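You operate a simulated robot arm through the tools that you are given. There is no shell and no other tool.

Carry out the task below with a simulated robot arm. There is one attempt and no reset: what you move stays moved.

Task
Move the blue unit from the lidded carton to the green test tray.
Fine: pad on its rest, white sachet in the dark grey bin, lid left open; the nest and the blue sachet stay.

It is judged by the outcome, as a careful person would: the job done as asked, and still so three seconds after it is handed in. It fails if anything else is knocked over, pushed out of place, dropped, spilled or broken. Lids that push on must go on centred and level and be pressed home; caps that screw on are set level and turned clockwise until they are tight.

Robot
A 6-joint arm with a two-finger gripper, fixed in place. Base frame: the origin is at the foot of the arm, x ahead of it, y to its left, z up; the work surface is at about z = 85. Units: cm, degrees, N and s.
Its first joint turns from -166.0 to 166.0 degrees. Payload 2.45 kg.
The tool frame sits at the grasp point between the pads (the TCP): z along the fingers, y along the line on which they close. The tips reach 2 cm beyond it. The gripper opens to 14 cm. The gripper's body begins 16.8 cm behind the TCP.
Orientation is told as [roll, pitch, yaw] about the base's x, y, z axes, in that order, counted from this pose: with the fingers straight down and closing along the base's y, the tool's x points along the base's -x, its y along +y and its z along -z.

Tools
- The arm moves only by the tool servo_tool. Its argument "deltas" is a list of rows, each a list of 6 numbers: the shift along the tool's x, y, z in cm, then the turn, a rotation vector about the tool's x, y, z in degrees. In form: [[tx, ty, tz, rx, ry, rz], ...]. A call has 1 to 20 rows; each row shifts and turns the commanded pose from where the row before left it, along the tool's axes as they then stand. "claw" is the gripper command, from -1 (fully open) to 1 (shut), values between in proportion, set as the call begins (left out, the last holds). Rows are played at 5 a second. More than 5 cm and 8.6 degrees between two rows, or a gripper value outside its range, and nothing of the call is played. A pose out of reach is approached as far as the arm can. The call stops where the force on the tool passes 40 N (or 10 N more than at its start, if that is more) or the arm is blocked; 0.2 s more then pass. The fingers move at their own pace (about 4.5 cm/s each) and stop on an object; they squeeze with about 34 N. The grip force told is the motor's: it shows also when the fingers shut on nothing. Time passes only in rows, and 0.2 s behind the last, so rows that do not move let the fingers close. It gives the time, the measured TCP pose, the force on the tool (base axes), the opening and the grip force at its end, in the units of the frame above (readings bear some noise), with the torque about the TCP (base axes, N m) and any sound that the robot's microphone picked up.
- Cameras (640 x 400 px; columns grow to the right, rows downward): "scene" is fixed at [40.04, -48.3, 162.39]; the picture's right is [0.61, -0.80, 0.00], its down [-0.46, -0.35, -0.81] and it looks along [0.65, 0.49, -0.58] (base axes); focal length 315 px, centre (320, 200). "wrist" rides on the gripper at [7.8, 1.1, -20.9] in the tool frame; the picture's right is [-0.14, 0.99, 0.00], its down [-0.92, -0.13, -0.37] and it looks along [-0.37, -0.05, 0.93] (tool axes); focal length 280 px, centre (320, 200). There is no depth. A picture from a camera that has moved, and an enlarged one, comes with that camera's place and axes in the base frame and with its lens. The place of the scene camera against the robot may be out by one fixed shift of up to 1.8 cm in any direction.
- grab_frame(camera): a new picture of that camera. The clock stands still meanwhile.
- enlarge(camera, box): a new picture of the part [left, top, right, bottom] of that camera's present view, enlarged. The clock stands still meanwhile.
- hand_in(): hands the job in; it is judged then, once.

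Nothing tells you positions but the pictures and the camera data. Unless the task says otherwise, let go and move clear before handing in.

The tools are called after "Call:" by a JSON object that holds its "fn" and its "kwargs". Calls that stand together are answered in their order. servo_tool: Moves the arm, as the interface text tells. Its arguments: {"type":"object","properties":{"deltas":{"type":"array","items":{"type":"array","items":{"type":"number"}}},"claw":{"type":"number"}},"required":["deltas"]} The other tools are called the same way: grab_frame (camera) takes a picture; enlarge (camera, box) takes an enlarged picture of a part of a camera's view; hand_in () hands the job in.

At the start:

```text
t: 0.0
tcp_pos: [67.51, 14.73, 133.7]
orientation: [0.1, 0.0, 0.1]
force: [-1.0, 0.2, 0.1]
ft_torque: [0.02, -0.02, -0.02]
finger_gap: 13.98
gripper_force: 0.0
```

scene: 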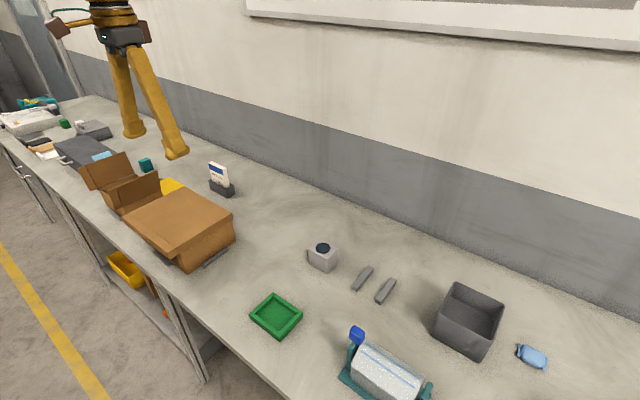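
wrist: 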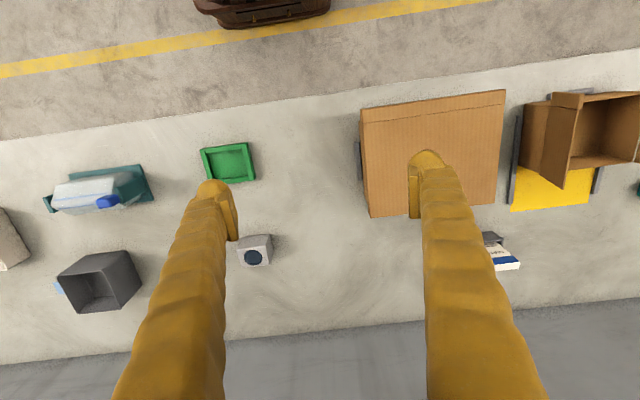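

I see a closed lidded carton in the middle of the bench, a green tray, a grey bin, a grey block with a dark disc, two grey bars (possibly the pad's rest) and a blue sachet by the bin. I'll enlarge the pictures before moving anything.

Call:
{"fn": "enlarge", "kwargs": {"camera": "scene", "box": [70, 130, 270, 290]}}

Call:
{"fn": "enlarge", "kwargs": {"camera": "scene", "box": [240, 220, 420, 350]}}

Call:
{"fn": "enlarge", "kwargs": {"camera": "scene", "box": [400, 260, 580, 400]}}

Call:
{"fn": "enlarge", "kwargs": {"camera": "wrist", "box": [340, 70, 640, 280]}}

Call:
{"fn": "enlarge", "kwargs": {"camera": "wrist", "box": [0, 120, 300, 330]}}

```text
2.50 times, centred on (170, 210) of scene
camera zoom: at [40.04, -48.3, 162.39], right [0.61, -0.8, 0.0], down [-0.46, -0.35, -0.81], along [0.65, 0.49, -0.58], focal length 788 px, centre (695, 175)
```

zoom: 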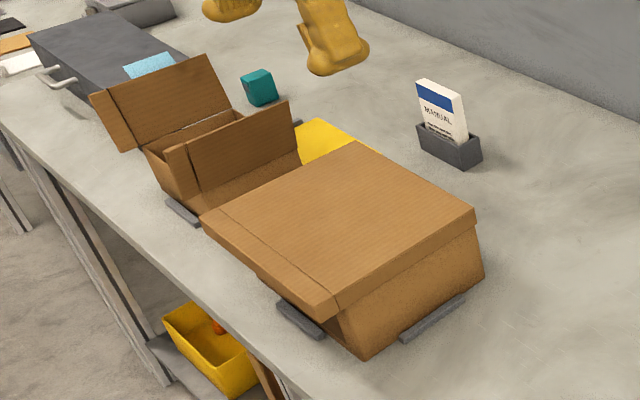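

```text
3.08 times, centred on (330, 285) of scene
camera zoom: at [40.04, -48.3, 162.39], right [0.61, -0.8, 0.0], down [-0.46, -0.35, -0.81], along [0.65, 0.49, -0.58], focal length 970 px, centre (289, -62)
```

zoom: 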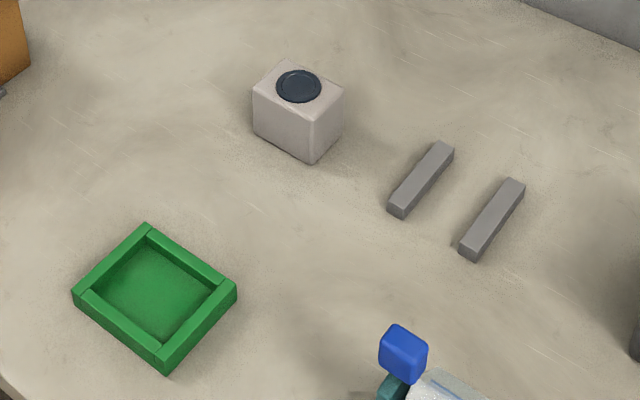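

```text
2.86 times, centred on (490, 330) of scene
camera zoom: at [40.04, -48.3, 162.39], right [0.61, -0.8, 0.0], down [-0.46, -0.35, -0.81], along [0.65, 0.49, -0.58], focal length 901 px, centre (-166, -171)
```

zoom: 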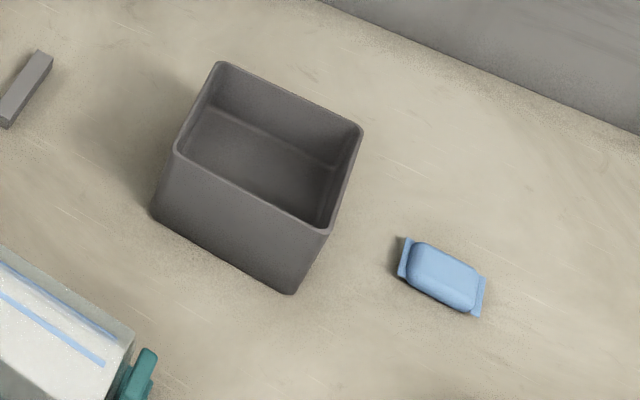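

```text
1.90 times, centred on (490, 175) of wrist
camera zoom: at [59.72, 15.73, 154.5], right [0.14, 0.99, 0.0], down [0.92, -0.13, 0.37], along [0.37, -0.05, -0.93], focal length 534 px, centre (-4, 248)
```

zoom: 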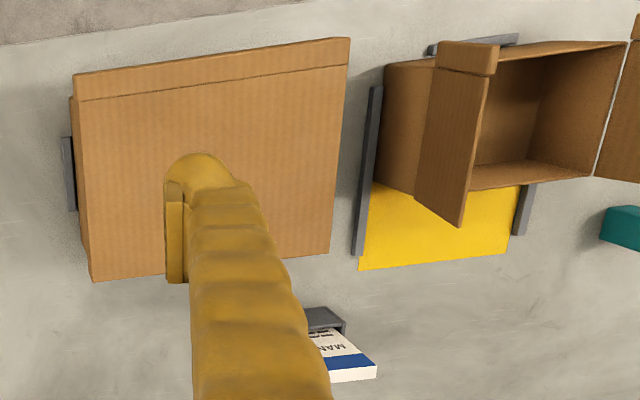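

```text
1.90 times, centred on (150, 225) of wrist
camera zoom: at [59.72, 15.73, 154.5], right [0.14, 0.99, 0.0], down [0.92, -0.13, 0.37], along [0.37, -0.05, -0.93], focal length 534 px, centre (644, 152)
```

zoom: 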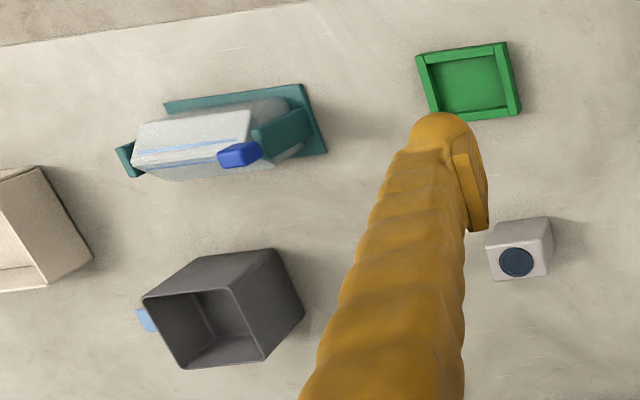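

The carton's lid seems to have a tab strip along its robot-facing edge. I'll look closer at the lid, the second carton and the bars before deciding how to open it.

Call:
{"fn": "enlarge", "kwargs": {"camera": "scene", "box": [120, 180, 240, 275]}}

Call:
{"fn": "enlarge", "kwargs": {"camera": "scene", "box": [70, 140, 180, 215]}}

Call:
{"fn": "enlarge", "kwargs": {"camera": "wrist", "box": [345, 80, 525, 225]}}

Call:
{"fn": "enlarge", "kwargs": {"camera": "wrist", "box": [500, 70, 640, 220]}}

Call:
{"fn": "enlarge", "kwargs": {"camera": "scene", "box": [0, 80, 160, 200]}}

```text
4.21 times, centred on (180, 228) of scene
camera zoom: at [40.04, -48.3, 162.39], right [0.61, -0.8, 0.0], down [-0.46, -0.35, -0.81], along [0.65, 0.49, -0.58], focal length 1328 px, centre (910, 84)
```

zoom: 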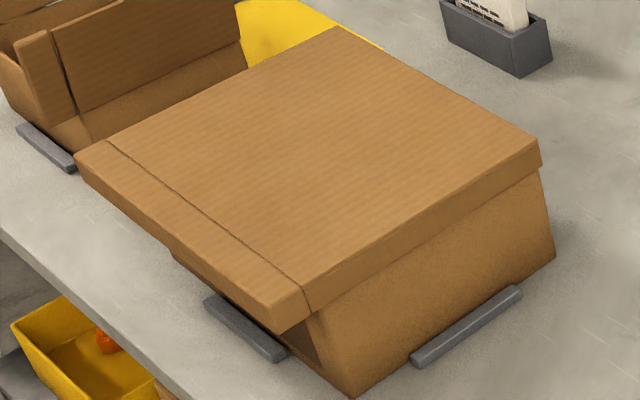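

```text
5.33 times, centred on (125, 178) of scene
camera zoom: at [40.04, -48.3, 162.39], right [0.61, -0.8, 0.0], down [-0.46, -0.35, -0.81], along [0.65, 0.49, -0.58], focal length 1682 px, centre (1360, 320)
```

zoom: 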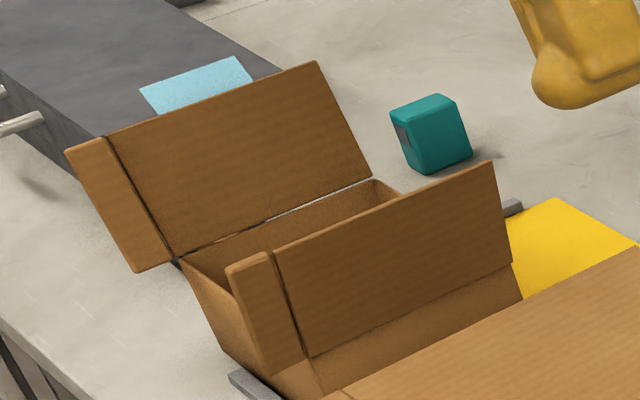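

```text
2.76 times, centred on (435, 152) of wrist
camera zoom: at [59.72, 15.73, 154.5], right [0.14, 0.99, 0.0], down [0.92, -0.13, 0.37], along [0.37, -0.05, -0.93], focal length 774 px, centre (3, 331)
```

zoom: 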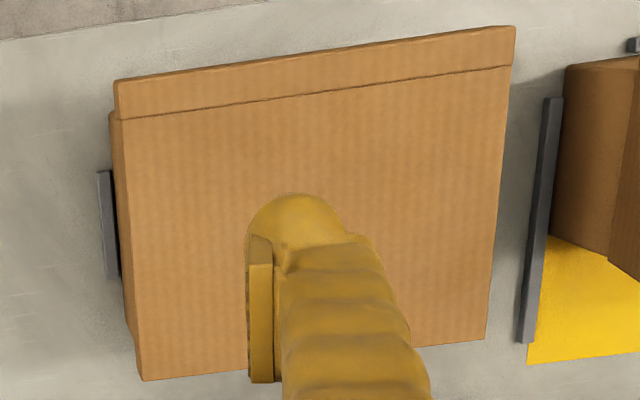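

```text
2.67 times, centred on (570, 145) of wrist
camera zoom: at [59.72, 15.73, 154.5], right [0.14, 0.99, 0.0], down [0.92, -0.13, 0.37], along [0.37, -0.05, -0.93], focal length 748 px, centre (-347, 347)
```

zoom: 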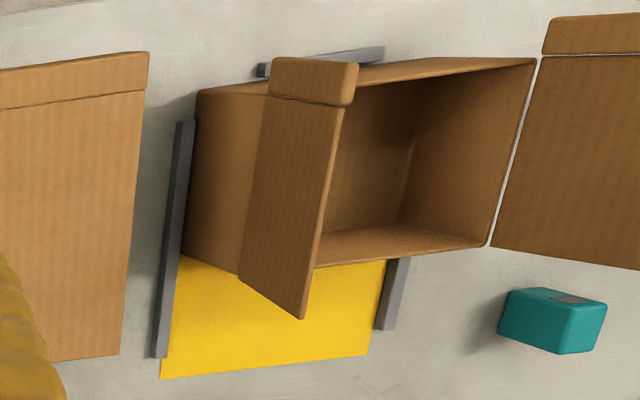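

```text
3.33 times, centred on (80, 140) of scene
camera zoom: at [40.04, -48.3, 162.39], right [0.61, -0.8, 0.0], down [-0.46, -0.35, -0.81], along [0.65, 0.49, -0.58], focal length 1051 px, centre (1120, 400)
```

zoom: 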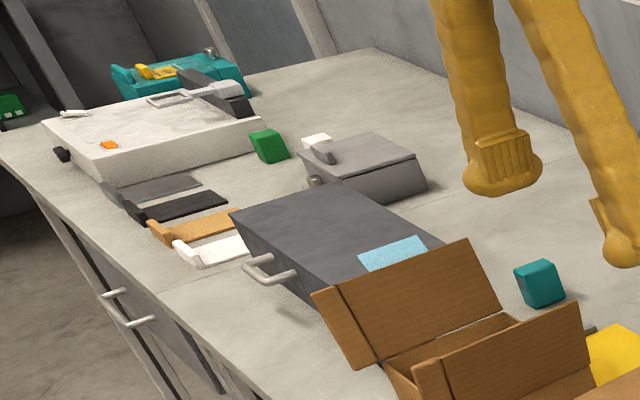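

The lid is one panel with an overhanging tab on the low-x side, but I can't tell where it hinges. I'll move the wrist camera back and down to look at the carton's front from the robot side.

Call:
{"fn": "servo_tool", "kwargs": {"deltas": [[2.5, 3, 1.5, 0, 0, 0], [2.5, 3, 1.5, 0, 0, 0], [2.5, 3, 1.5, 0, 0, 0], [2.5, 3, 1.5, 0, 0, 0], [2.5, 3, 1.5, 0, 0, 0], [2.5, 3, 1.5, 0, 0, 0], [2.5, 3, 1.5, 0, 0, 0], [0, 0, 0, 0, 0, 0]], "claw": -1}}

Call:
{"fn": "grab_frame", "kwargs": {"camera": "wrist"}}

Call:
{"fn": "grab_frame", "kwargs": {"camera": "scene"}}

```text
t: 1.8
tcp_pos: [49.8, 35.69, 123.37]
orientation: [0.1, 0.0, -0.1]
force: [0.5, 0.2, 0.7]
ft_torque: [0.04, -0.03, -0.02]
finger_gap: 14.02
gripper_force: 0.0
```

```text
taken
camera wrist: at [41.92, 36.68, 144.15], right [0.14, 0.99, 0.0], down [0.92, -0.13, 0.37], along [0.36, -0.05, -0.93], focal length 280 px, centre (320, 200)
```

wrist: 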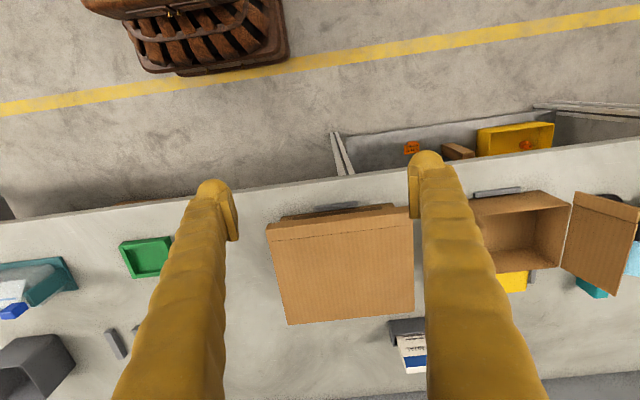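

```text
taken
```

scene: 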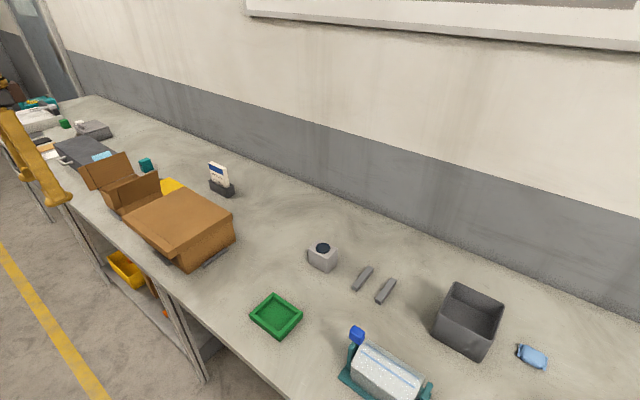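

Call:
{"fn": "enlarge", "kwargs": {"camera": "wrist", "box": [255, 185, 435, 335]}}

Call:
{"fn": "enlarge", "kwargs": {"camera": "wrist", "box": [455, 170, 640, 310]}}

Call:
{"fn": "enlarge", "kwargs": {"camera": "scene", "box": [70, 135, 250, 275]}}

```text
2.67 times, centred on (345, 260) of wrist
camera zoom: at [41.92, 36.68, 144.15], right [0.14, 0.99, 0.0], down [0.92, -0.13, 0.37], along [0.36, -0.05, -0.93], focal length 748 px, centre (253, 40)
```

zoom: 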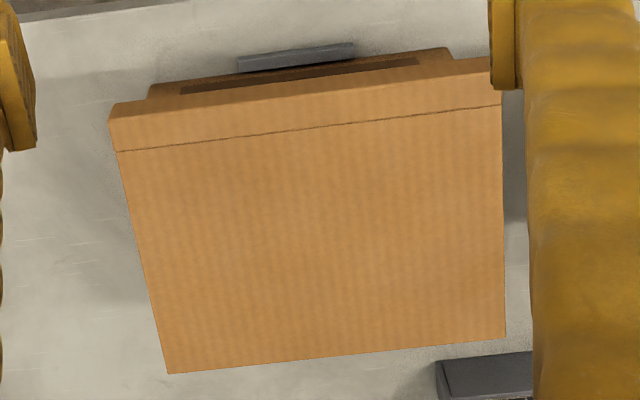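

```text
2.86 times, centred on (548, 240) of wrist
camera zoom: at [41.92, 36.68, 144.15], right [0.14, 0.99, 0.0], down [0.92, -0.13, 0.37], along [0.36, -0.05, -0.93], focal length 801 px, centre (-330, 86)
```

zoom: 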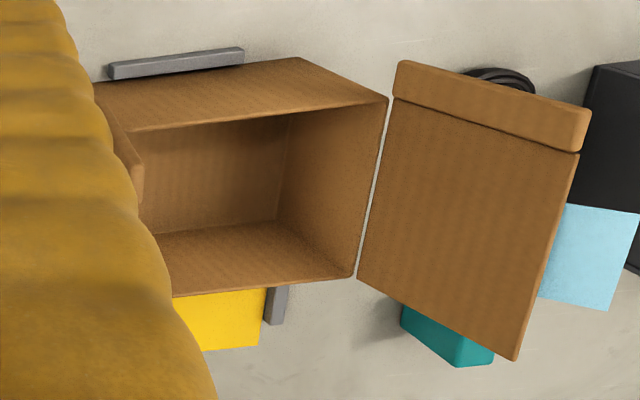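

```text
2.86 times, centred on (160, 205) of scene
camera zoom: at [40.04, -48.3, 162.39], right [0.61, -0.8, 0.0], down [-0.46, -0.35, -0.81], along [0.65, 0.49, -0.58], focal length 901 px, centre (777, 186)
```

zoom: 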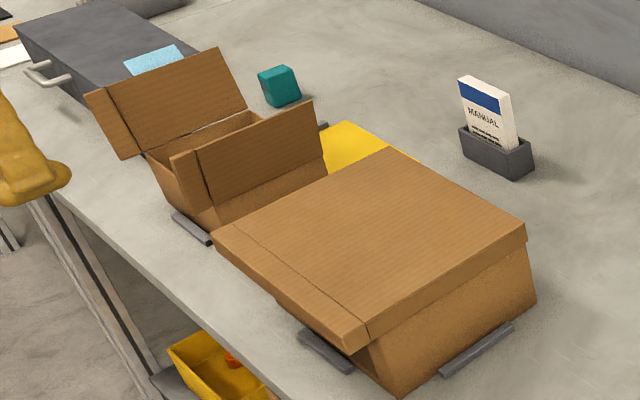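

The lid's tab overhangs on the robot side, but the hinge is still unclear. I'll go up and over to the +y side to check which edges have a skirt.

Call:
{"fn": "servo_tool", "kwargs": {"deltas": [[-1, 1, -3, 0, 0, 0], [-2, 4, -3, 0, 0, 0], [-2, 4, -2, 0, 0, 0], [-2, 4, 0, 0, 0, 0], [-2, 4, 0, 0, 0, 0], [-2, 4, 0, 0, 0, 0], [-2, 4, 0, 0, 0, 0], [-2, 4, 0, 0, 0, 0], [-2, 4, 0, 0, 0, 0], [0, 0, 0, 0, 0, 0]]}}

Call:
{"fn": "grab_frame", "kwargs": {"camera": "wrist"}}

```text
refused: row 2 steps farther than a row can; nothing moved
```

```text
taken
camera wrist: at [41.92, 36.68, 144.15], right [0.14, 0.99, 0.0], down [0.92, -0.13, 0.37], along [0.36, -0.05, -0.93], focal length 280 px, centre (320, 200)
```

wrist: 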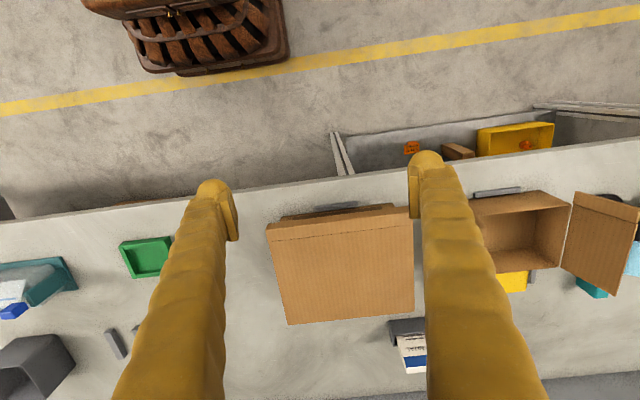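

That call was refused because one row was too long, and nothing moved. I'll send the same sideways move again with shorter rows.

Call:
{"fn": "servo_tool", "kwargs": {"deltas": [[-1, 1, -3, 0, 0, 0], [-1, 3, -3, 0, 0, 0], [-2, 4, -2, 0, 0, 0], [-2, 4, 0, 0, 0, 0], [-2, 4, 0, 0, 0, 0], [-2, 4, 0, 0, 0, 0], [-2, 4, 0, 0, 0, 0], [-2, 4, 0, 0, 0, 0], [-2, 4, 0, 0, 0, 0], [0, 0, 0, 0, 0, 0]]}}

Call:
{"fn": "grab_frame", "kwargs": {"camera": "wrist"}}

```text
t: 4.0
tcp_pos: [66.07, 68.05, 131.45]
orientation: [0.2, 0.0, 0.1]
force: [0.3, -0.3, -0.1]
ft_torque: [0.0, 0.01, -0.04]
finger_gap: 14.03
gripper_force: 0.0
```

```text
taken
camera wrist: at [58.3, 68.99, 152.24], right [0.14, 0.99, 0.0], down [0.92, -0.13, 0.37], along [0.37, -0.05, -0.93], focal length 280 px, centre (320, 200)
```

wrist: 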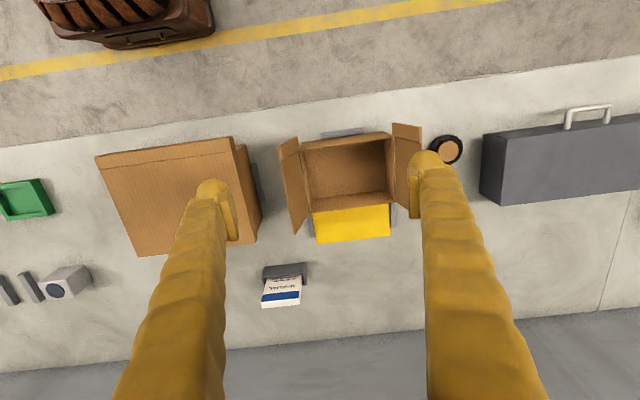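

Call:
{"fn": "enlarge", "kwargs": {"camera": "wrist", "box": [80, 120, 280, 270]}}

Call:
{"fn": "enlarge", "kwargs": {"camera": "wrist", "box": [250, 110, 430, 320]}}

Call:
{"fn": "enlarge", "kwargs": {"camera": "scene", "box": [70, 130, 250, 270]}}

```text
2.67 times, centred on (180, 195) of wrist
camera zoom: at [58.3, 68.99, 152.24], right [0.14, 0.99, 0.0], down [0.92, -0.13, 0.37], along [0.37, -0.05, -0.93], focal length 748 px, centre (693, 213)
```

zoom: 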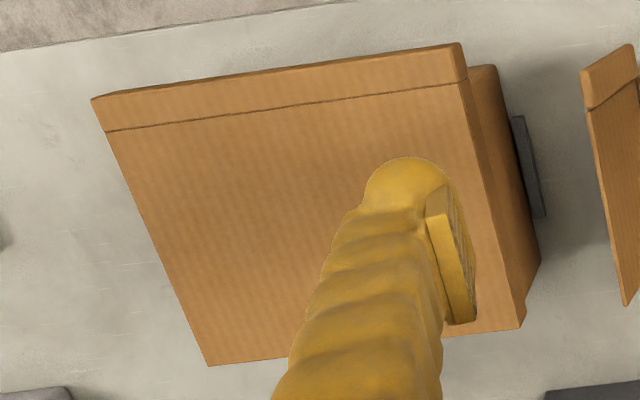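

```text
1.90 times, centred on (340, 215) of wrist
camera zoom: at [58.3, 68.99, 152.24], right [0.14, 0.99, 0.0], down [0.92, -0.13, 0.37], along [0.37, -0.05, -0.93], focal length 534 px, centre (282, 171)
```

zoom: 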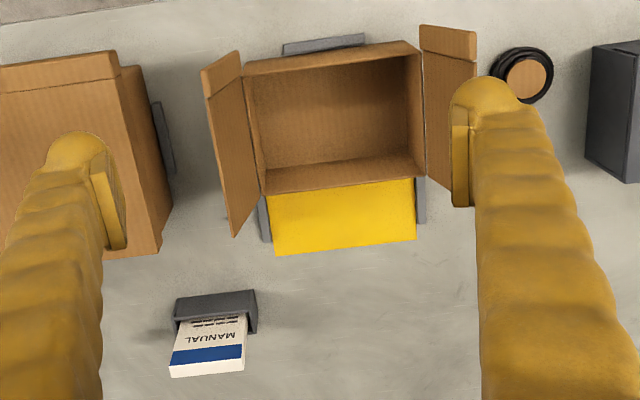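

```text
2.86 times, centred on (160, 200) of scene
camera zoom: at [40.04, -48.3, 162.39], right [0.61, -0.8, 0.0], down [-0.46, -0.35, -0.81], along [0.65, 0.49, -0.58], focal length 901 px, centre (777, 200)
```

zoom: 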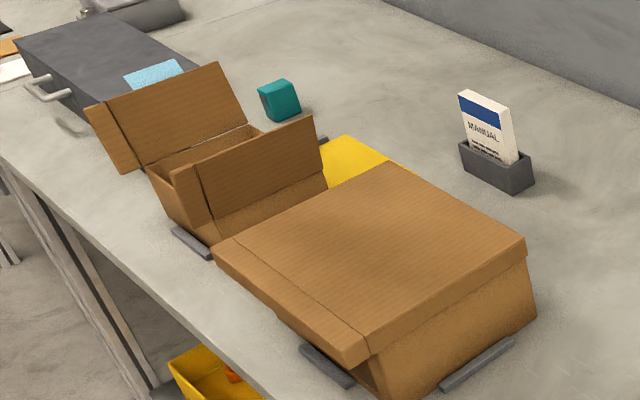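

The lid has skirts on both y sides, so it hinges at the far (+x) edge and its front tab is lifted from the robot side. I'll go to a spot in front of the carton and yaw the tool 90° so the fingers close in the vertical plane.

Call:
{"fn": "servo_tool", "kwargs": {"deltas": [[2.25, -3.9, 0.4, 0, 0, 0], [2.25, -3.9, 0.4, 0, 0, 0], [2.25, -3.9, 0.4, 0, 0, 0], [2.25, -3.9, 0.4, 0, 0, 0], [2.25, -3.9, 0.4, 0, 0, 0], [2.25, -3.9, 0.4, 0, 0, 0], [2.25, -3.9, 0.4, 0, 0, 0], [2.25, -3.9, 0.4, 0, 0, 0], [0, 0, 0, 0, 0, 0]]}}

Call:
{"fn": "servo_tool", "kwargs": {"deltas": [[0, 0, 0, 0, 0, 7.5], [0, 0, 0, 0, 0, 7.5], [0, 0, 0, 0, 0, 7.5], [0, 0, 0, 0, 0, 7.5], [0, 0, 0, 0, 0, 7.5], [0, 0, 0, 0, 0, 7.5], [0, 0, 0, 0, 0, 7.5], [0, 0, 0, 0, 0, 7.5], [0, 0, 0, 0, 0, 7.5], [0, 0, 0, 0, 0, 7.5], [0, 0, 0, 0, 0, 7.5], [0, 0, 0, 0, 0, 7.5], [0, 0, 0, 0, 0, 0]]}}

Call:
{"fn": "grab_frame", "kwargs": {"camera": "wrist"}}

```text
t: 6.0
tcp_pos: [48.05, 36.41, 127.86]
orientation: [0.1, 0.1, 0.1]
force: [-0.9, -0.3, -0.5]
ft_torque: [0.0, -0.01, 0.0]
finger_gap: 13.99
gripper_force: 0.0
```

```text
t: 8.8
tcp_pos: [48.01, 36.67, 128.0]
orientation: [0.0, 0.1, -90.0]
force: [0.3, 0.0, 0.9]
ft_torque: [-0.03, 0.01, 0.0]
finger_gap: 14.0
gripper_force: 0.0
```

```text
taken
camera wrist: at [49.04, 44.33, 148.93], right [0.99, -0.14, 0.0], down [-0.13, -0.92, 0.37], along [-0.05, -0.36, -0.93], focal length 280 px, centre (320, 200)
```

wrist: 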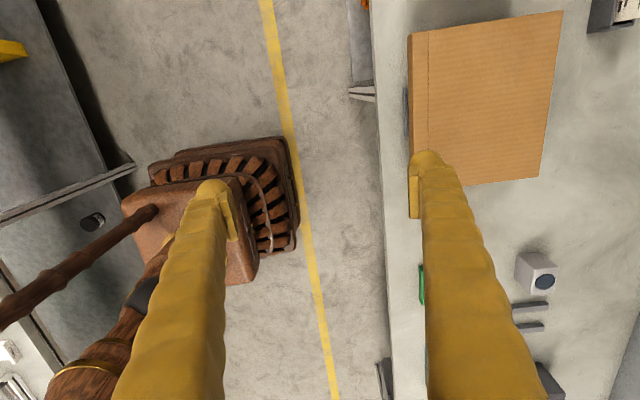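

The yaw is reached. Now I'll pitch the tool to about 35° below horizontal, pointing at the tab, and partly close the fingers.

Call:
{"fn": "servo_tool", "kwargs": {"deltas": [[0, 0, 0, -8, 0, 0], [0, 0, 0, -8, 0, 0], [0, 0, 0, -8, 0, 0], [0, 0, 0, -8, 0, 0], [0, 0, 0, -8, 0, 0], [0, 0, 0, -8, 0, 0], [0, 0, 0, -7, 0, 0], [0, 0, 0, 0, 0, 0]], "claw": 0.0}}

Call:
{"fn": "grab_frame", "kwargs": {"camera": "wrist"}}

Call:
{"fn": "grab_frame", "kwargs": {"camera": "scene"}}

```text
t: 10.6
tcp_pos: [48.17, 36.52, 128.16]
orientation: [47.5, 0.1, -89.4]
force: [-0.3, 0.5, 0.7]
ft_torque: [0.02, 0.0, -0.03]
finger_gap: 7.0
gripper_force: 0.0
out of reach, approached as far as the arm can: row 7
```

```text
taken
camera wrist: at [33.37, 44.14, 143.03], right [0.67, -0.13, 0.73], down [-0.35, -0.92, 0.15], along [0.65, -0.36, -0.67], focal length 280 px, centre (320, 200)
```

wrist: 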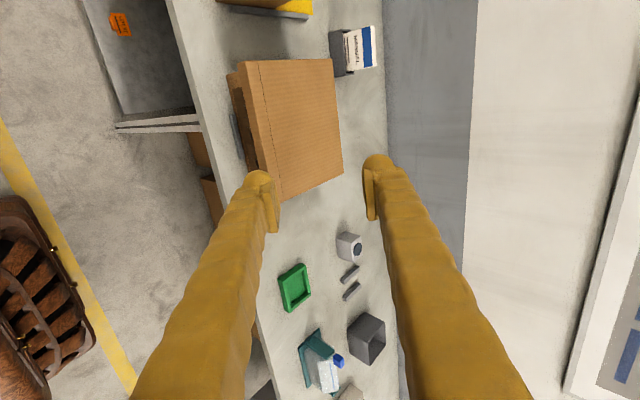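

```text
taken
```

scene: 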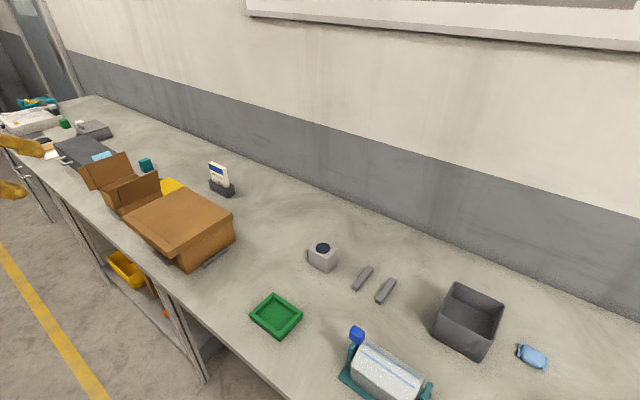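

The tool got to about 48° of pitch before hitting a reach limit at this close radius. I'll zoom in on the tab from here.

Call:
{"fn": "enlarge", "kwargs": {"camera": "wrist", "box": [215, 50, 355, 210]}}

Call:
{"fn": "enlarge", "kwargs": {"camera": "wrist", "box": [270, 220, 410, 400]}}

```text
2.50 times, centred on (285, 130) of wrist
camera zoom: at [33.37, 44.14, 143.03], right [0.67, -0.13, 0.73], down [-0.35, -0.92, 0.15], along [0.65, -0.36, -0.67], focal length 701 px, centre (408, 375)
```

zoom: 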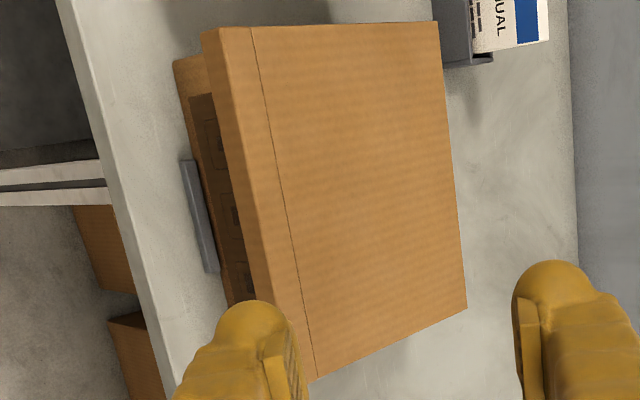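

```text
2.22 times, centred on (340, 310) of wrist
camera zoom: at [33.37, 44.14, 143.03], right [0.67, -0.13, 0.73], down [-0.35, -0.92, 0.15], along [0.65, -0.36, -0.67], focal length 623 px, centre (276, -44)
```

zoom: 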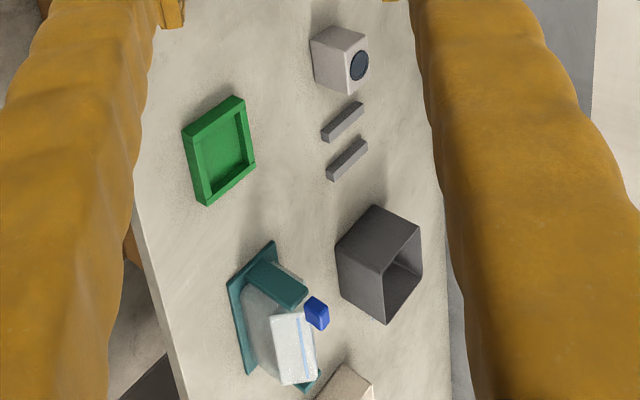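

The tab's outer edge is at about x=65 and spans z 94.6–96.6, with the front wall at x≈68. I'll descend in front of the carton to about (57, 37, 108) and check the pose.

Call:
{"fn": "servo_tool", "kwargs": {"deltas": [[0.1, -1.73, 4.03, 0, 0, 0], [0.1, -1.73, 4.03, 0, 0, 0], [0.1, -1.73, 4.03, 0, 0, 0], [0.1, -1.73, 4.03, 0, 0, 0], [0.1, -1.73, 4.03, 0, 0, 0], [0, 0, 0, 0, 0, 0]], "claw": -0.2}}

```text
t: 12.0
tcp_pos: [60.99, 33.11, 116.72]
orientation: [45.8, -0.2, -88.7]
force: [0.4, -0.6, -0.7]
ft_torque: [0.02, -0.01, 0.02]
finger_gap: 8.41
gripper_force: 0.0
out of reach, approached as far as the arm can: row 1, 2, 3, 4, 5
```

That descent was out of reach, so the arm stopped at (61, 33, 117). I'll test which direction frees it by moving a little in +x at the same height.

Call:
{"fn": "servo_tool", "kwargs": {"deltas": [[0, 2.79, 2.87, 0, 0, 0], [0, 0, 0, 0, 0, 0]]}}

```text
t: 12.6
tcp_pos: [64.77, 32.92, 117.13]
orientation: [46.9, -0.1, -89.3]
force: [0.3, 0.7, 0.5]
ft_torque: [-0.03, 0.01, -0.02]
finger_gap: 8.39
gripper_force: 0.1
out of reach, approached as far as the arm can: row 1
```

Call:
{"fn": "servo_tool", "kwargs": {"deltas": [[0, 2.0, 2.0, 0, 0, 0], [0, 0, 0, 0, 0, 0]]}}

Call:
{"fn": "servo_tool", "kwargs": {"deltas": [[0, 2.0, 2.0, 0, 0, 0], [0, 0, 0, 0, 0, 0]]}}

```text
t: 13.2
tcp_pos: [67.74, 32.88, 117.3]
orientation: [47.5, 0.0, -89.6]
force: [0.7, -0.1, 0.4]
ft_torque: [-0.04, -0.03, 0.01]
finger_gap: 8.4
gripper_force: 0.1
```

```text
t: 13.8
tcp_pos: [70.72, 32.9, 117.37]
orientation: [47.5, 0.1, -89.4]
force: [0.1, 0.3, -0.3]
ft_torque: [0.0, -0.01, 0.0]
finger_gap: 8.4
gripper_force: 0.0
```

Tilting forward toward +x is limited at this radius. Instead I'll bring the closed fingers in from the -y side as a rod under the end of the tab and lift the lid with that. First I'll bring the tool back upright.

Call:
{"fn": "servo_tool", "kwargs": {"deltas": [[0, 0, -1.5, 7.9, 0, 0], [0, 0, -1.0, 7.9, 0, 0], [0, 0, -1.0, 7.9, 0, 0], [0, 0, -1.0, 7.9, 0, 0], [0, 0, -0.5, 7.9, 0, 0], [0, 0, 0, 8, 0, 0], [0, 0, 0, 0, 0, 0]], "claw": 1}}

```text
t: 15.4
tcp_pos: [67.96, 32.82, 121.26]
orientation: [-0.1, 0.0, -89.4]
force: [-0.1, -0.3, 0.0]
ft_torque: [-0.04, 0.0, 0.03]
finger_gap: 0.0
gripper_force: 29.5
```

Call:
{"fn": "servo_tool", "kwargs": {"deltas": [[-4, -0.3, 0, 0, 0, 0], [-4, -0.3, 0, 0, 0, 0], [-4, -0.3, 0, 0, 0, 0], [-4, -0.3, 0, 0, 0, 0], [-4, -0.3, 0, 0, 0, 0], [-4, -0.3, 0, 0, 0, -0.6], [0, 0, 0, 0, 0, 0]]}}

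Call:
{"fn": "servo_tool", "kwargs": {"deltas": [[0, 0, 0, 0, 8, 0], [0, 0, 0, 0, 8, 0], [0, 0, 0, 0, 8, 0], [0, 0, 0, 0, 8, 0], [0, 0, 0, 0, 8, 0], [0, 0, 0, 0, 8, 0], [0, 0, 0, 0, 8, 0], [0, 0, 0, 0, 0, 0]]}}

Call:
{"fn": "grab_frame", "kwargs": {"camera": "wrist"}}

Call:
{"fn": "grab_frame", "kwargs": {"camera": "scene"}}

```text
t: 17.0
tcp_pos: [66.29, 8.86, 121.25]
orientation: [0.0, 0.1, -89.0]
force: [-0.2, -0.4, -0.4]
ft_torque: [0.0, -0.01, 0.0]
finger_gap: 0.0
gripper_force: 29.7
```

```text
t: 18.8
tcp_pos: [66.35, 8.91, 121.33]
orientation: [0.1, 56.0, -89.0]
force: [0.4, 0.1, -0.6]
ft_torque: [0.0, 0.01, 0.0]
finger_gap: 0.0
gripper_force: 29.1
```

```text
taken
camera wrist: at [67.59, -4.19, 139.35], right [0.99, -0.06, -0.11], down [-0.11, -0.82, -0.56], along [-0.06, 0.57, -0.82], focal length 280 px, centre (320, 200)
```

wrist: 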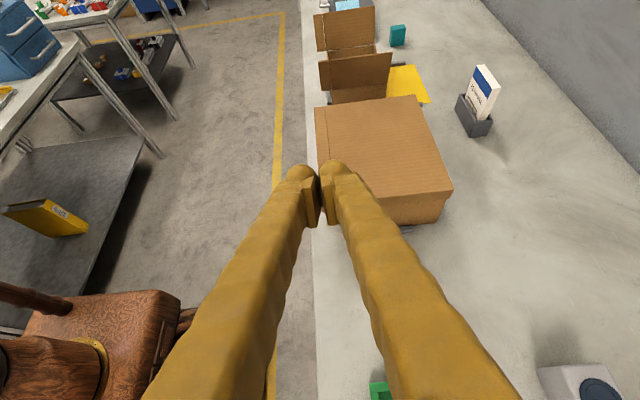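

```text
taken
```

scene: 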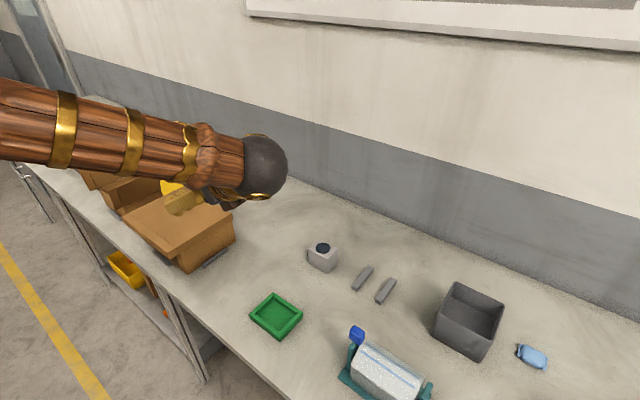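

The sideways tilt of 56° works. I'll zoom in on the tab end and front wall from this side before going in.

Call:
{"fn": "enlarge", "kwargs": {"camera": "wrist", "box": [290, 80, 470, 250]}}

```text
2.35 times, centred on (380, 165) of wrist
camera zoom: at [67.59, -4.19, 139.35], right [0.99, -0.06, -0.11], down [-0.11, -0.82, -0.56], along [-0.06, 0.57, -0.82], focal length 660 px, centre (179, 282)
```

zoom: 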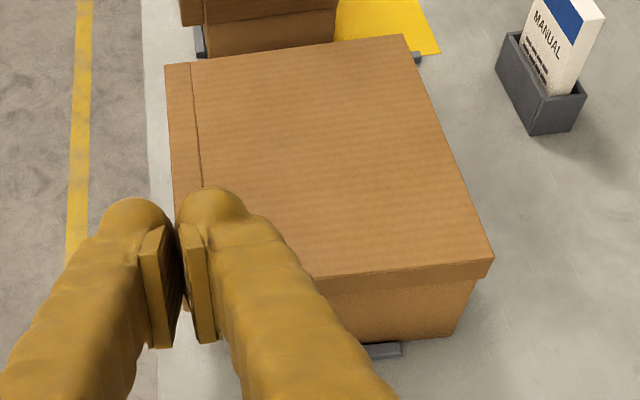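

I'll move to a pre-insertion point low and to the -y side of the tab end, about 10 cm back along the finger line.

Call:
{"fn": "servo_tool", "kwargs": {"deltas": [[-2.36, -0.16, 2.81, 0, 0, 0], [-2.36, -0.16, 2.81, 0, 0, 0], [-2.36, -0.16, 2.81, 0, 0, 0], [-2.36, -0.16, 2.81, 0, 0, 0], [-2.36, -0.16, 2.81, 0, 0, 0], [-2.36, -0.16, 2.81, 0, 0, 0], [-2.36, -0.16, 2.81, 0, 0, 0], [0, 0, 0, 0, 0, -1], [0, 0, 0, 0, 0, 0]]}}

Call:
{"fn": "grab_frame", "kwargs": {"camera": "wrist"}}

Call:
{"fn": "enlarge", "kwargs": {"camera": "scene", "box": [100, 150, 300, 310]}}

```text
t: 20.8
tcp_pos: [65.4, 16.12, 96.62]
orientation: [1.5, 56.0, -87.2]
force: [-0.2, -0.6, 0.3]
ft_torque: [0.0, 0.01, 0.03]
finger_gap: 0.03
gripper_force: 29.8
```

```text
taken
camera wrist: at [66.44, 3.07, 114.59], right [0.99, -0.05, -0.1], down [-0.1, -0.82, -0.56], along [-0.05, 0.56, -0.82], focal length 280 px, centre (320, 200)
```

wrist: 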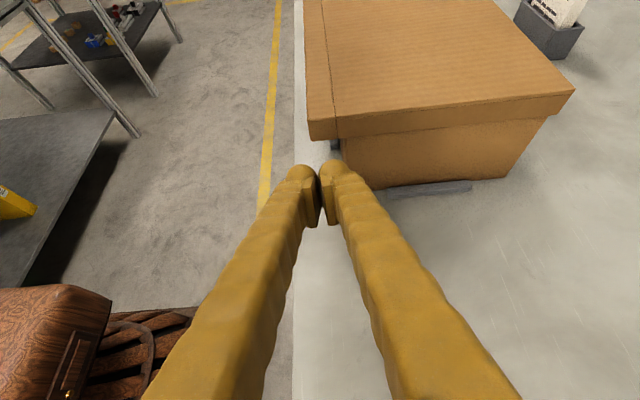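

```text
2.50 times, centred on (200, 230) of scene
camera zoom: at [40.04, -48.3, 162.39], right [0.61, -0.8, 0.0], down [-0.46, -0.35, -0.81], along [0.65, 0.49, -0.58], focal length 788 px, centre (620, 125)
```

zoom: 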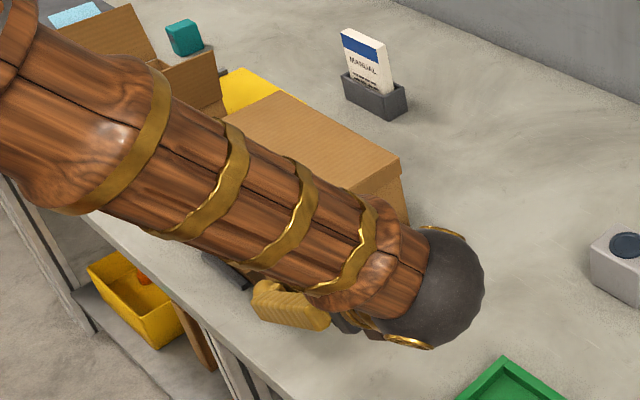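

I'm just below and beside the tab end. I'll zoom in to check the tab's lower edge and the gap to the front wall.

Call:
{"fn": "enlarge", "kwargs": {"camera": "wrist", "box": [270, 60, 430, 230]}}

```text
2.35 times, centred on (350, 145) of wrist
camera zoom: at [66.44, 3.07, 114.59], right [0.99, -0.05, -0.1], down [-0.1, -0.82, -0.56], along [-0.05, 0.56, -0.82], focal length 660 px, centre (249, 329)
```

zoom: 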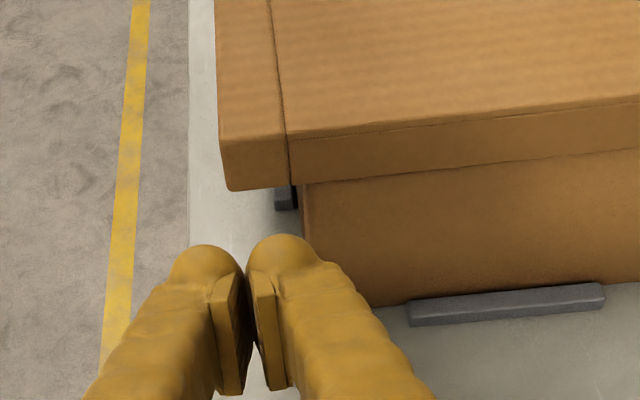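

The tab end spans x 64.8–67.3 with its bottom at z≈95, and the front wall is at x≈68. I'll set the finger line to x≈64.9 and slide in under the tab.

Call:
{"fn": "servo_tool", "kwargs": {"deltas": [[0, -0.5, 0, 0, 0, 1.9], [0, 0, 1.5, 0, 0, 0], [0, 0, 1.5, 0, 0, 0], [0, 0, 1.5, 0, 0, 0], [0, 0, 1.5, 0, 0, 0], [0, 0, 0, 0, 0, 0]]}}

Call:
{"fn": "grab_frame", "kwargs": {"camera": "wrist"}}

```text
t: 22.2
tcp_pos: [64.41, 21.02, 93.14]
orientation: [-1.5, 56.0, -90.6]
force: [-1.1, 1.0, -0.2]
ft_torque: [-0.03, 0.01, -0.02]
finger_gap: 0.0
gripper_force: 29.6
```

```text
taken
camera wrist: at [65.88, 7.93, 111.2], right [0.99, -0.07, -0.13], down [-0.13, -0.82, -0.56], along [-0.07, 0.57, -0.82], focal length 280 px, centre (320, 200)
```

wrist: 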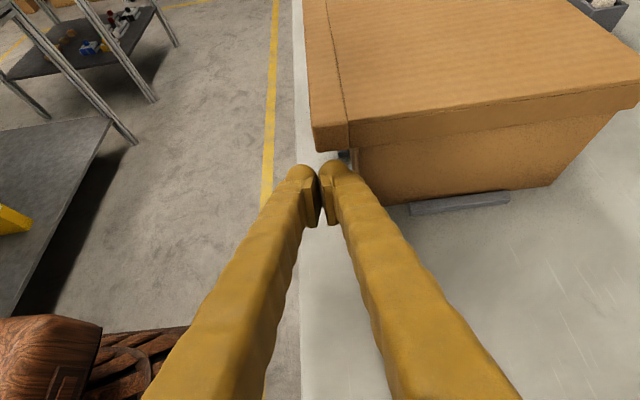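

Call:
{"fn": "servo_tool", "kwargs": {"deltas": [[0, 0.4, 0.5, 0, 0, 0], [0, 0, 1.2, 0, 0, 0], [0, 0, 1.2, 0, 0, 0], [0, 0, 1.0, 0, 0, 0], [0, 0, 0, 0, 0, 0]]}}

Call:
{"fn": "enlarge", "kwargs": {"camera": "wrist", "box": [260, 60, 440, 230]}}

```text
t: 23.4
tcp_pos: [64.85, 23.99, 91.01]
orientation: [-1.4, 56.0, -90.6]
force: [0.0, 0.0, -0.1]
ft_torque: [-0.01, -0.01, 0.0]
finger_gap: 0.0
gripper_force: 29.6
```

```text
2.35 times, centred on (350, 145) of wrist
camera zoom: at [66.26, 11.03, 109.02], right [0.99, -0.07, -0.13], down [-0.13, -0.82, -0.56], along [-0.07, 0.57, -0.82], focal length 660 px, centre (249, 329)
```

zoom: 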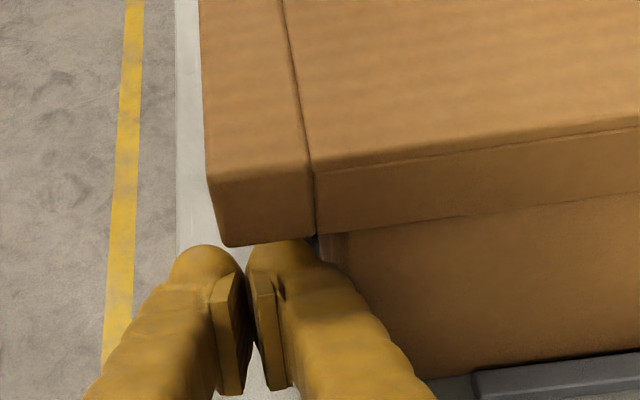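

The fingertip is under the tab end. I'll go in a bit further, then start lifting slowly and watch the force.

Call:
{"fn": "servo_tool", "kwargs": {"deltas": [[0, 0, 1.2, 0, 0, 0], [0.83, 0, -0.56, 0, 0, 0], [0.83, 0, -0.56, 0, 0, 0], [0.83, 0, -0.56, 0, 0, 0], [0, 0, 0, 0, 0, 0]]}}

Call:
{"fn": "enlarge", "kwargs": {"camera": "wrist", "box": [260, 60, 440, 230]}}

```text
t: 24.6
tcp_pos: [64.9, 25.04, 93.13]
orientation: [-1.3, 56.0, -90.7]
force: [-0.8, -0.2, -0.9]
ft_torque: [0.01, 0.0, 0.02]
finger_gap: 0.0
gripper_force: 29.1
```

```text
2.35 times, centred on (350, 145) of wrist
camera zoom: at [66.32, 12.04, 111.3], right [0.99, -0.07, -0.13], down [-0.13, -0.82, -0.56], along [-0.07, 0.57, -0.82], focal length 660 px, centre (249, 329)
```

zoom: 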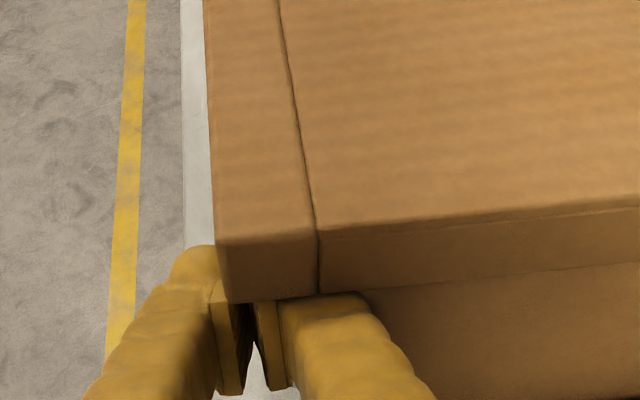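

The fingers are well under the tab. I'll keep lifting along the arc.

Call:
{"fn": "servo_tool", "kwargs": {"deltas": [[0.66, -0.1, -0.45, 0, 0, 0], [0.66, -0.1, -0.45, 0, 0, 0], [0.83, -0.1, -0.56, 0, 0, 0], [0.83, 0, -0.56, 0, 0, 0], [0.83, 0, -0.56, 0, 0, 0], [0, 0, 0, 0, 0, 0]]}}

Call:
{"fn": "grab_frame", "kwargs": {"camera": "wrist"}}

Call:
{"fn": "grab_frame", "kwargs": {"camera": "scene"}}

```text
t: 26.0
tcp_pos: [64.63, 25.01, 98.03]
orientation: [-1.5, 56.0, -90.6]
force: [0.3, 0.3, -0.4]
ft_torque: [0.01, 0.02, 0.0]
finger_gap: 0.01
gripper_force: 29.7
```

```text
taken
camera wrist: at [66.08, 12.09, 116.06], right [0.99, -0.07, -0.13], down [-0.13, -0.82, -0.56], along [-0.07, 0.57, -0.82], focal length 280 px, centre (320, 200)
```

wrist: 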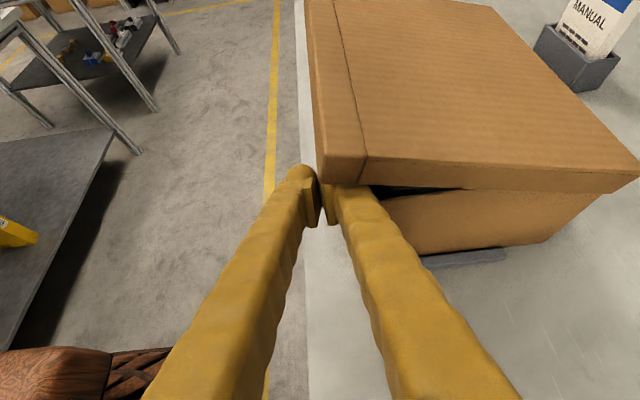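

```text
taken
```

scene: 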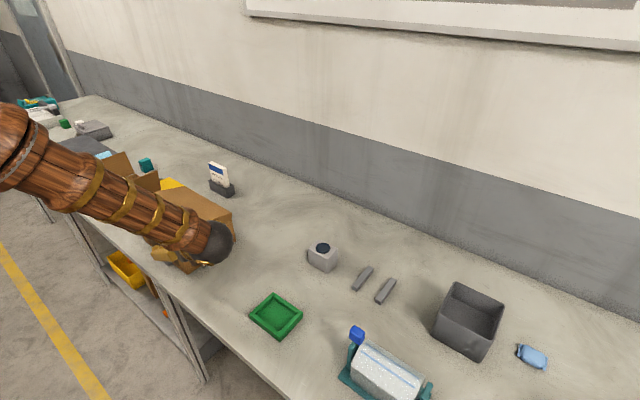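

The lid is lifting from the front with the hinge at the far side, as expected. I'll continue along the arc.

Call:
{"fn": "servo_tool", "kwargs": {"deltas": [[1.52, 0.53, -1.02, 0, 0, 0], [1.52, 0.53, -1.02, 0, 0, 0], [1.41, 1.0, -0.95, 0, 0, 0], [1.16, 1.35, -0.78, 0, 0, 0], [1.16, 1.35, -0.78, 0, 0, 0], [0.99, 1.3, -0.67, 0, 0, 0], [0.99, 1.3, -0.67, 0, 0, 0], [0, 0, 0, 0, 0, 0]]}}

Call:
{"fn": "grab_frame", "kwargs": {"camera": "wrist"}}

Call:
{"fn": "grab_frame", "kwargs": {"camera": "scene"}}

```text
t: 27.8
tcp_pos: [72.02, 25.34, 108.47]
orientation: [-1.4, 55.9, -90.6]
force: [0.6, -1.0, -0.9]
ft_torque: [0.01, -0.01, 0.0]
finger_gap: 0.0
gripper_force: 29.9
```

```text
taken
camera wrist: at [73.41, 12.31, 126.59], right [0.99, -0.07, -0.13], down [-0.13, -0.82, -0.56], along [-0.07, 0.57, -0.82], focal length 280 px, centre (320, 200)
```

wrist: 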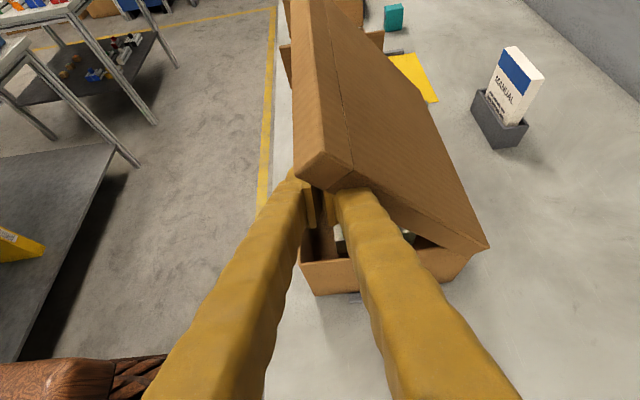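

```text
taken
```

scene: 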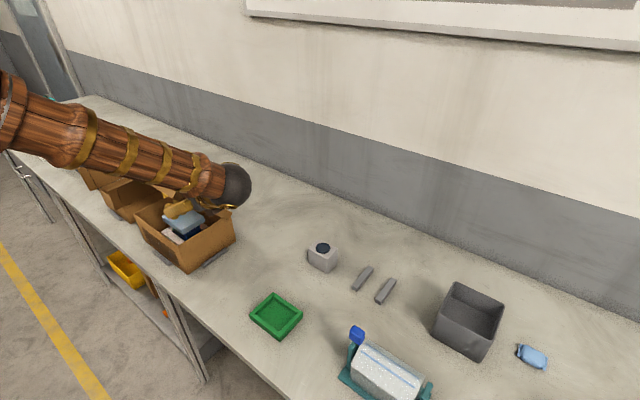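

Call:
{"fn": "servo_tool", "kwargs": {"deltas": [[1.16, 1.2, -0.78, 0, 0, 0], [1.16, 1.2, -0.78, 0, 0, 0], [0.95, 1.4, -0.64, 0, 0, 0], [0.95, 1.4, -0.64, 0, 0, 0], [0.7, 1.55, -0.475, 0, 0, 0], [0.7, 1.55, -0.475, 0, 0, 0], [0.5, 1.7, -0.335, 0, 0, 0], [0.5, 1.7, -0.335, 0, 0, 0], [0, 0, 0, 0, 0, 0]]}}

Call:
{"fn": "grab_frame", "kwargs": {"camera": "wrist"}}

Call:
{"fn": "grab_frame", "kwargs": {"camera": "scene"}}

```text
t: 29.8
tcp_pos: [83.94, 25.24, 116.36]
orientation: [-1.4, 55.9, -90.7]
force: [-0.1, -1.2, -2.6]
ft_torque: [0.05, 0.07, -0.06]
finger_gap: 0.0
gripper_force: 28.9
```

```text
taken
camera wrist: at [85.3, 12.26, 134.35], right [0.99, -0.07, -0.13], down [-0.13, -0.82, -0.56], along [-0.07, 0.57, -0.82], focal length 280 px, centre (320, 200)
```

wrist: 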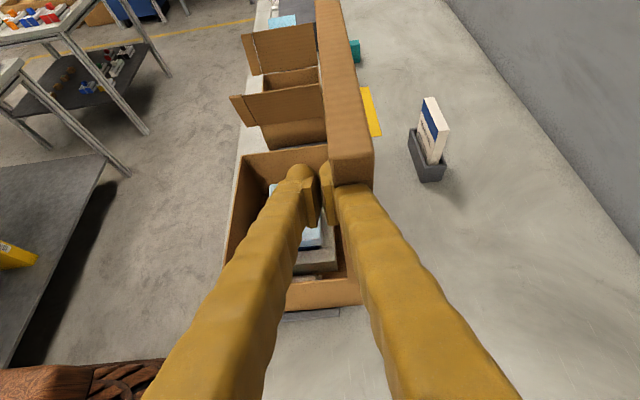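

```text
taken
```

scene: 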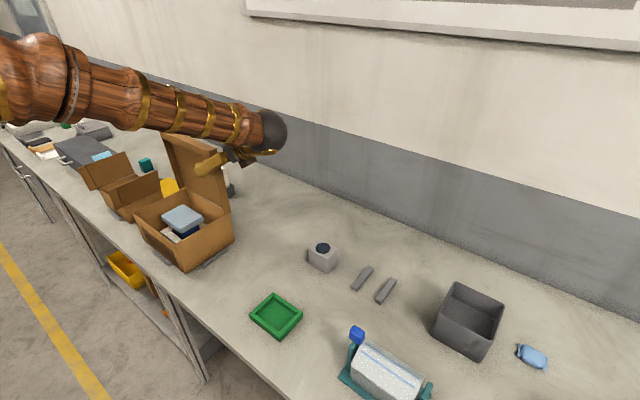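

The lid is close to vertical. I'll keep pushing past vertical in small steps.

Call:
{"fn": "servo_tool", "kwargs": {"deltas": [[0.25, 1.5, -0.17, 0, 0, 0], [0.25, 1.5, -0.17, 0, 0, 0], [0.1, 1.5, -0.07, 0, 0, 0], [0, 1.5, 0, 0, 0, 0], [0, 0, 0, 0, 0, 0], [0, 0, 0, 0, 0, 0]]}}

Call:
{"fn": "grab_frame", "kwargs": {"camera": "wrist"}}

Call:
{"fn": "enlarge", "kwargs": {"camera": "scene", "box": [100, 100, 300, 280]}}

```text
t: 31.2
tcp_pos: [89.95, 25.32, 116.89]
orientation: [-1.4, 56.0, -90.7]
force: [-1.1, -0.6, -4.5]
ft_torque: [0.01, 0.09, -0.02]
finger_gap: 0.03
gripper_force: 28.8
```

```text
taken
camera wrist: at [91.28, 12.27, 134.92], right [0.99, -0.07, -0.13], down [-0.13, -0.82, -0.56], along [-0.07, 0.57, -0.82], focal length 280 px, centre (320, 200)
```

wrist: 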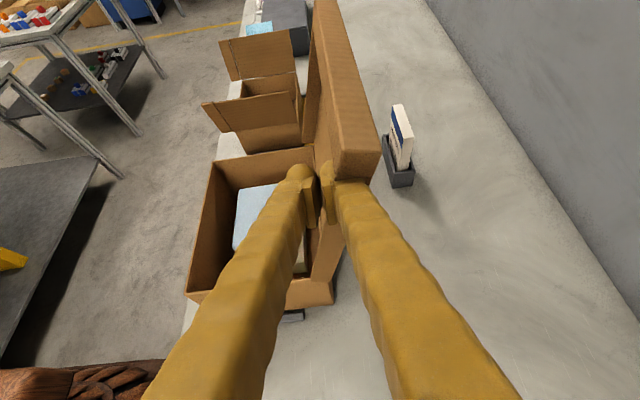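

```text
2.22 times, centred on (200, 190) of scene
camera zoom: at [40.04, -48.3, 162.39], right [0.61, -0.8, 0.0], down [-0.46, -0.35, -0.81], along [0.65, 0.49, -0.58], focal length 701 px, centre (587, 222)
```

zoom: 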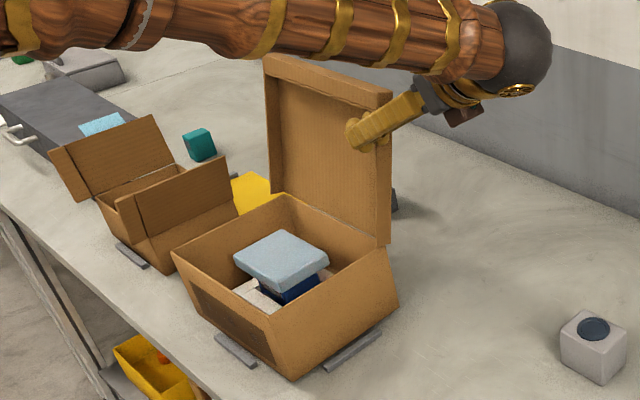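

The carton is open, with a light-blue pad on top of a navy unit and white items underneath. I'll push the lid a little further past vertical, then back off slowly to see whether it stays.

Call:
{"fn": "servo_tool", "kwargs": {"deltas": [[0, 1.2, 0, 0, 0, 0], [-0.1, 1.2, 0.07, 0, 0, 0], [0, 0, 0, 0, 0, 0], [0, 0, 0, 0, 0, 0]]}}

Call:
{"fn": "grab_frame", "kwargs": {"camera": "wrist"}}

Call:
{"fn": "enlarge", "kwargs": {"camera": "scene", "box": [100, 100, 300, 280]}}

```text
t: 32.2
tcp_pos: [92.31, 25.28, 116.76]
orientation: [-1.4, 55.9, -90.6]
force: [-4.2, 0.0, -5.3]
ft_torque: [0.05, 0.19, -0.02]
finger_gap: 0.01
gripper_force: 29.0
```

```text
taken
camera wrist: at [93.68, 12.27, 134.83], right [0.99, -0.07, -0.13], down [-0.13, -0.82, -0.56], along [-0.07, 0.57, -0.82], focal length 280 px, centre (320, 200)
```

wrist: 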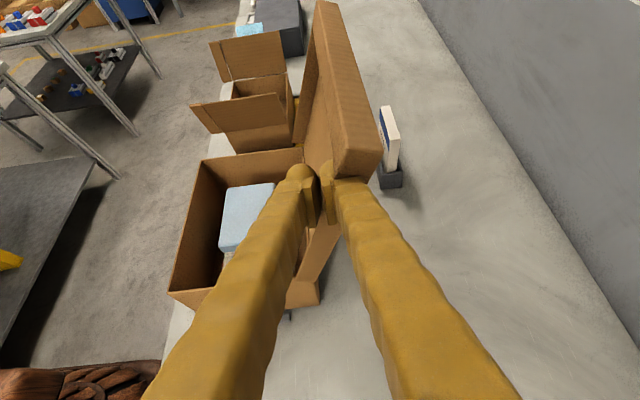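

```text
2.22 times, centred on (200, 190) of scene
camera zoom: at [40.04, -48.3, 162.39], right [0.61, -0.8, 0.0], down [-0.46, -0.35, -0.81], along [0.65, 0.49, -0.58], focal length 701 px, centre (587, 222)
```

zoom: 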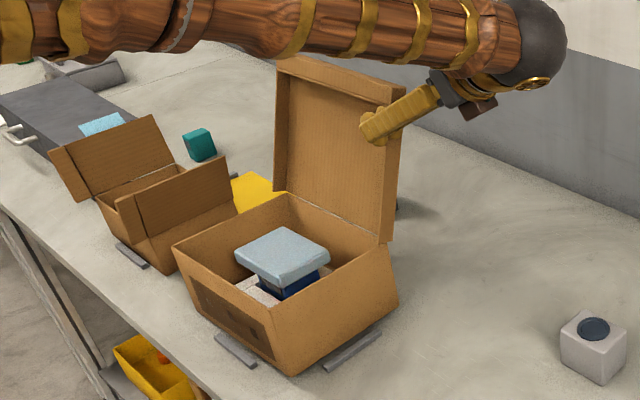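

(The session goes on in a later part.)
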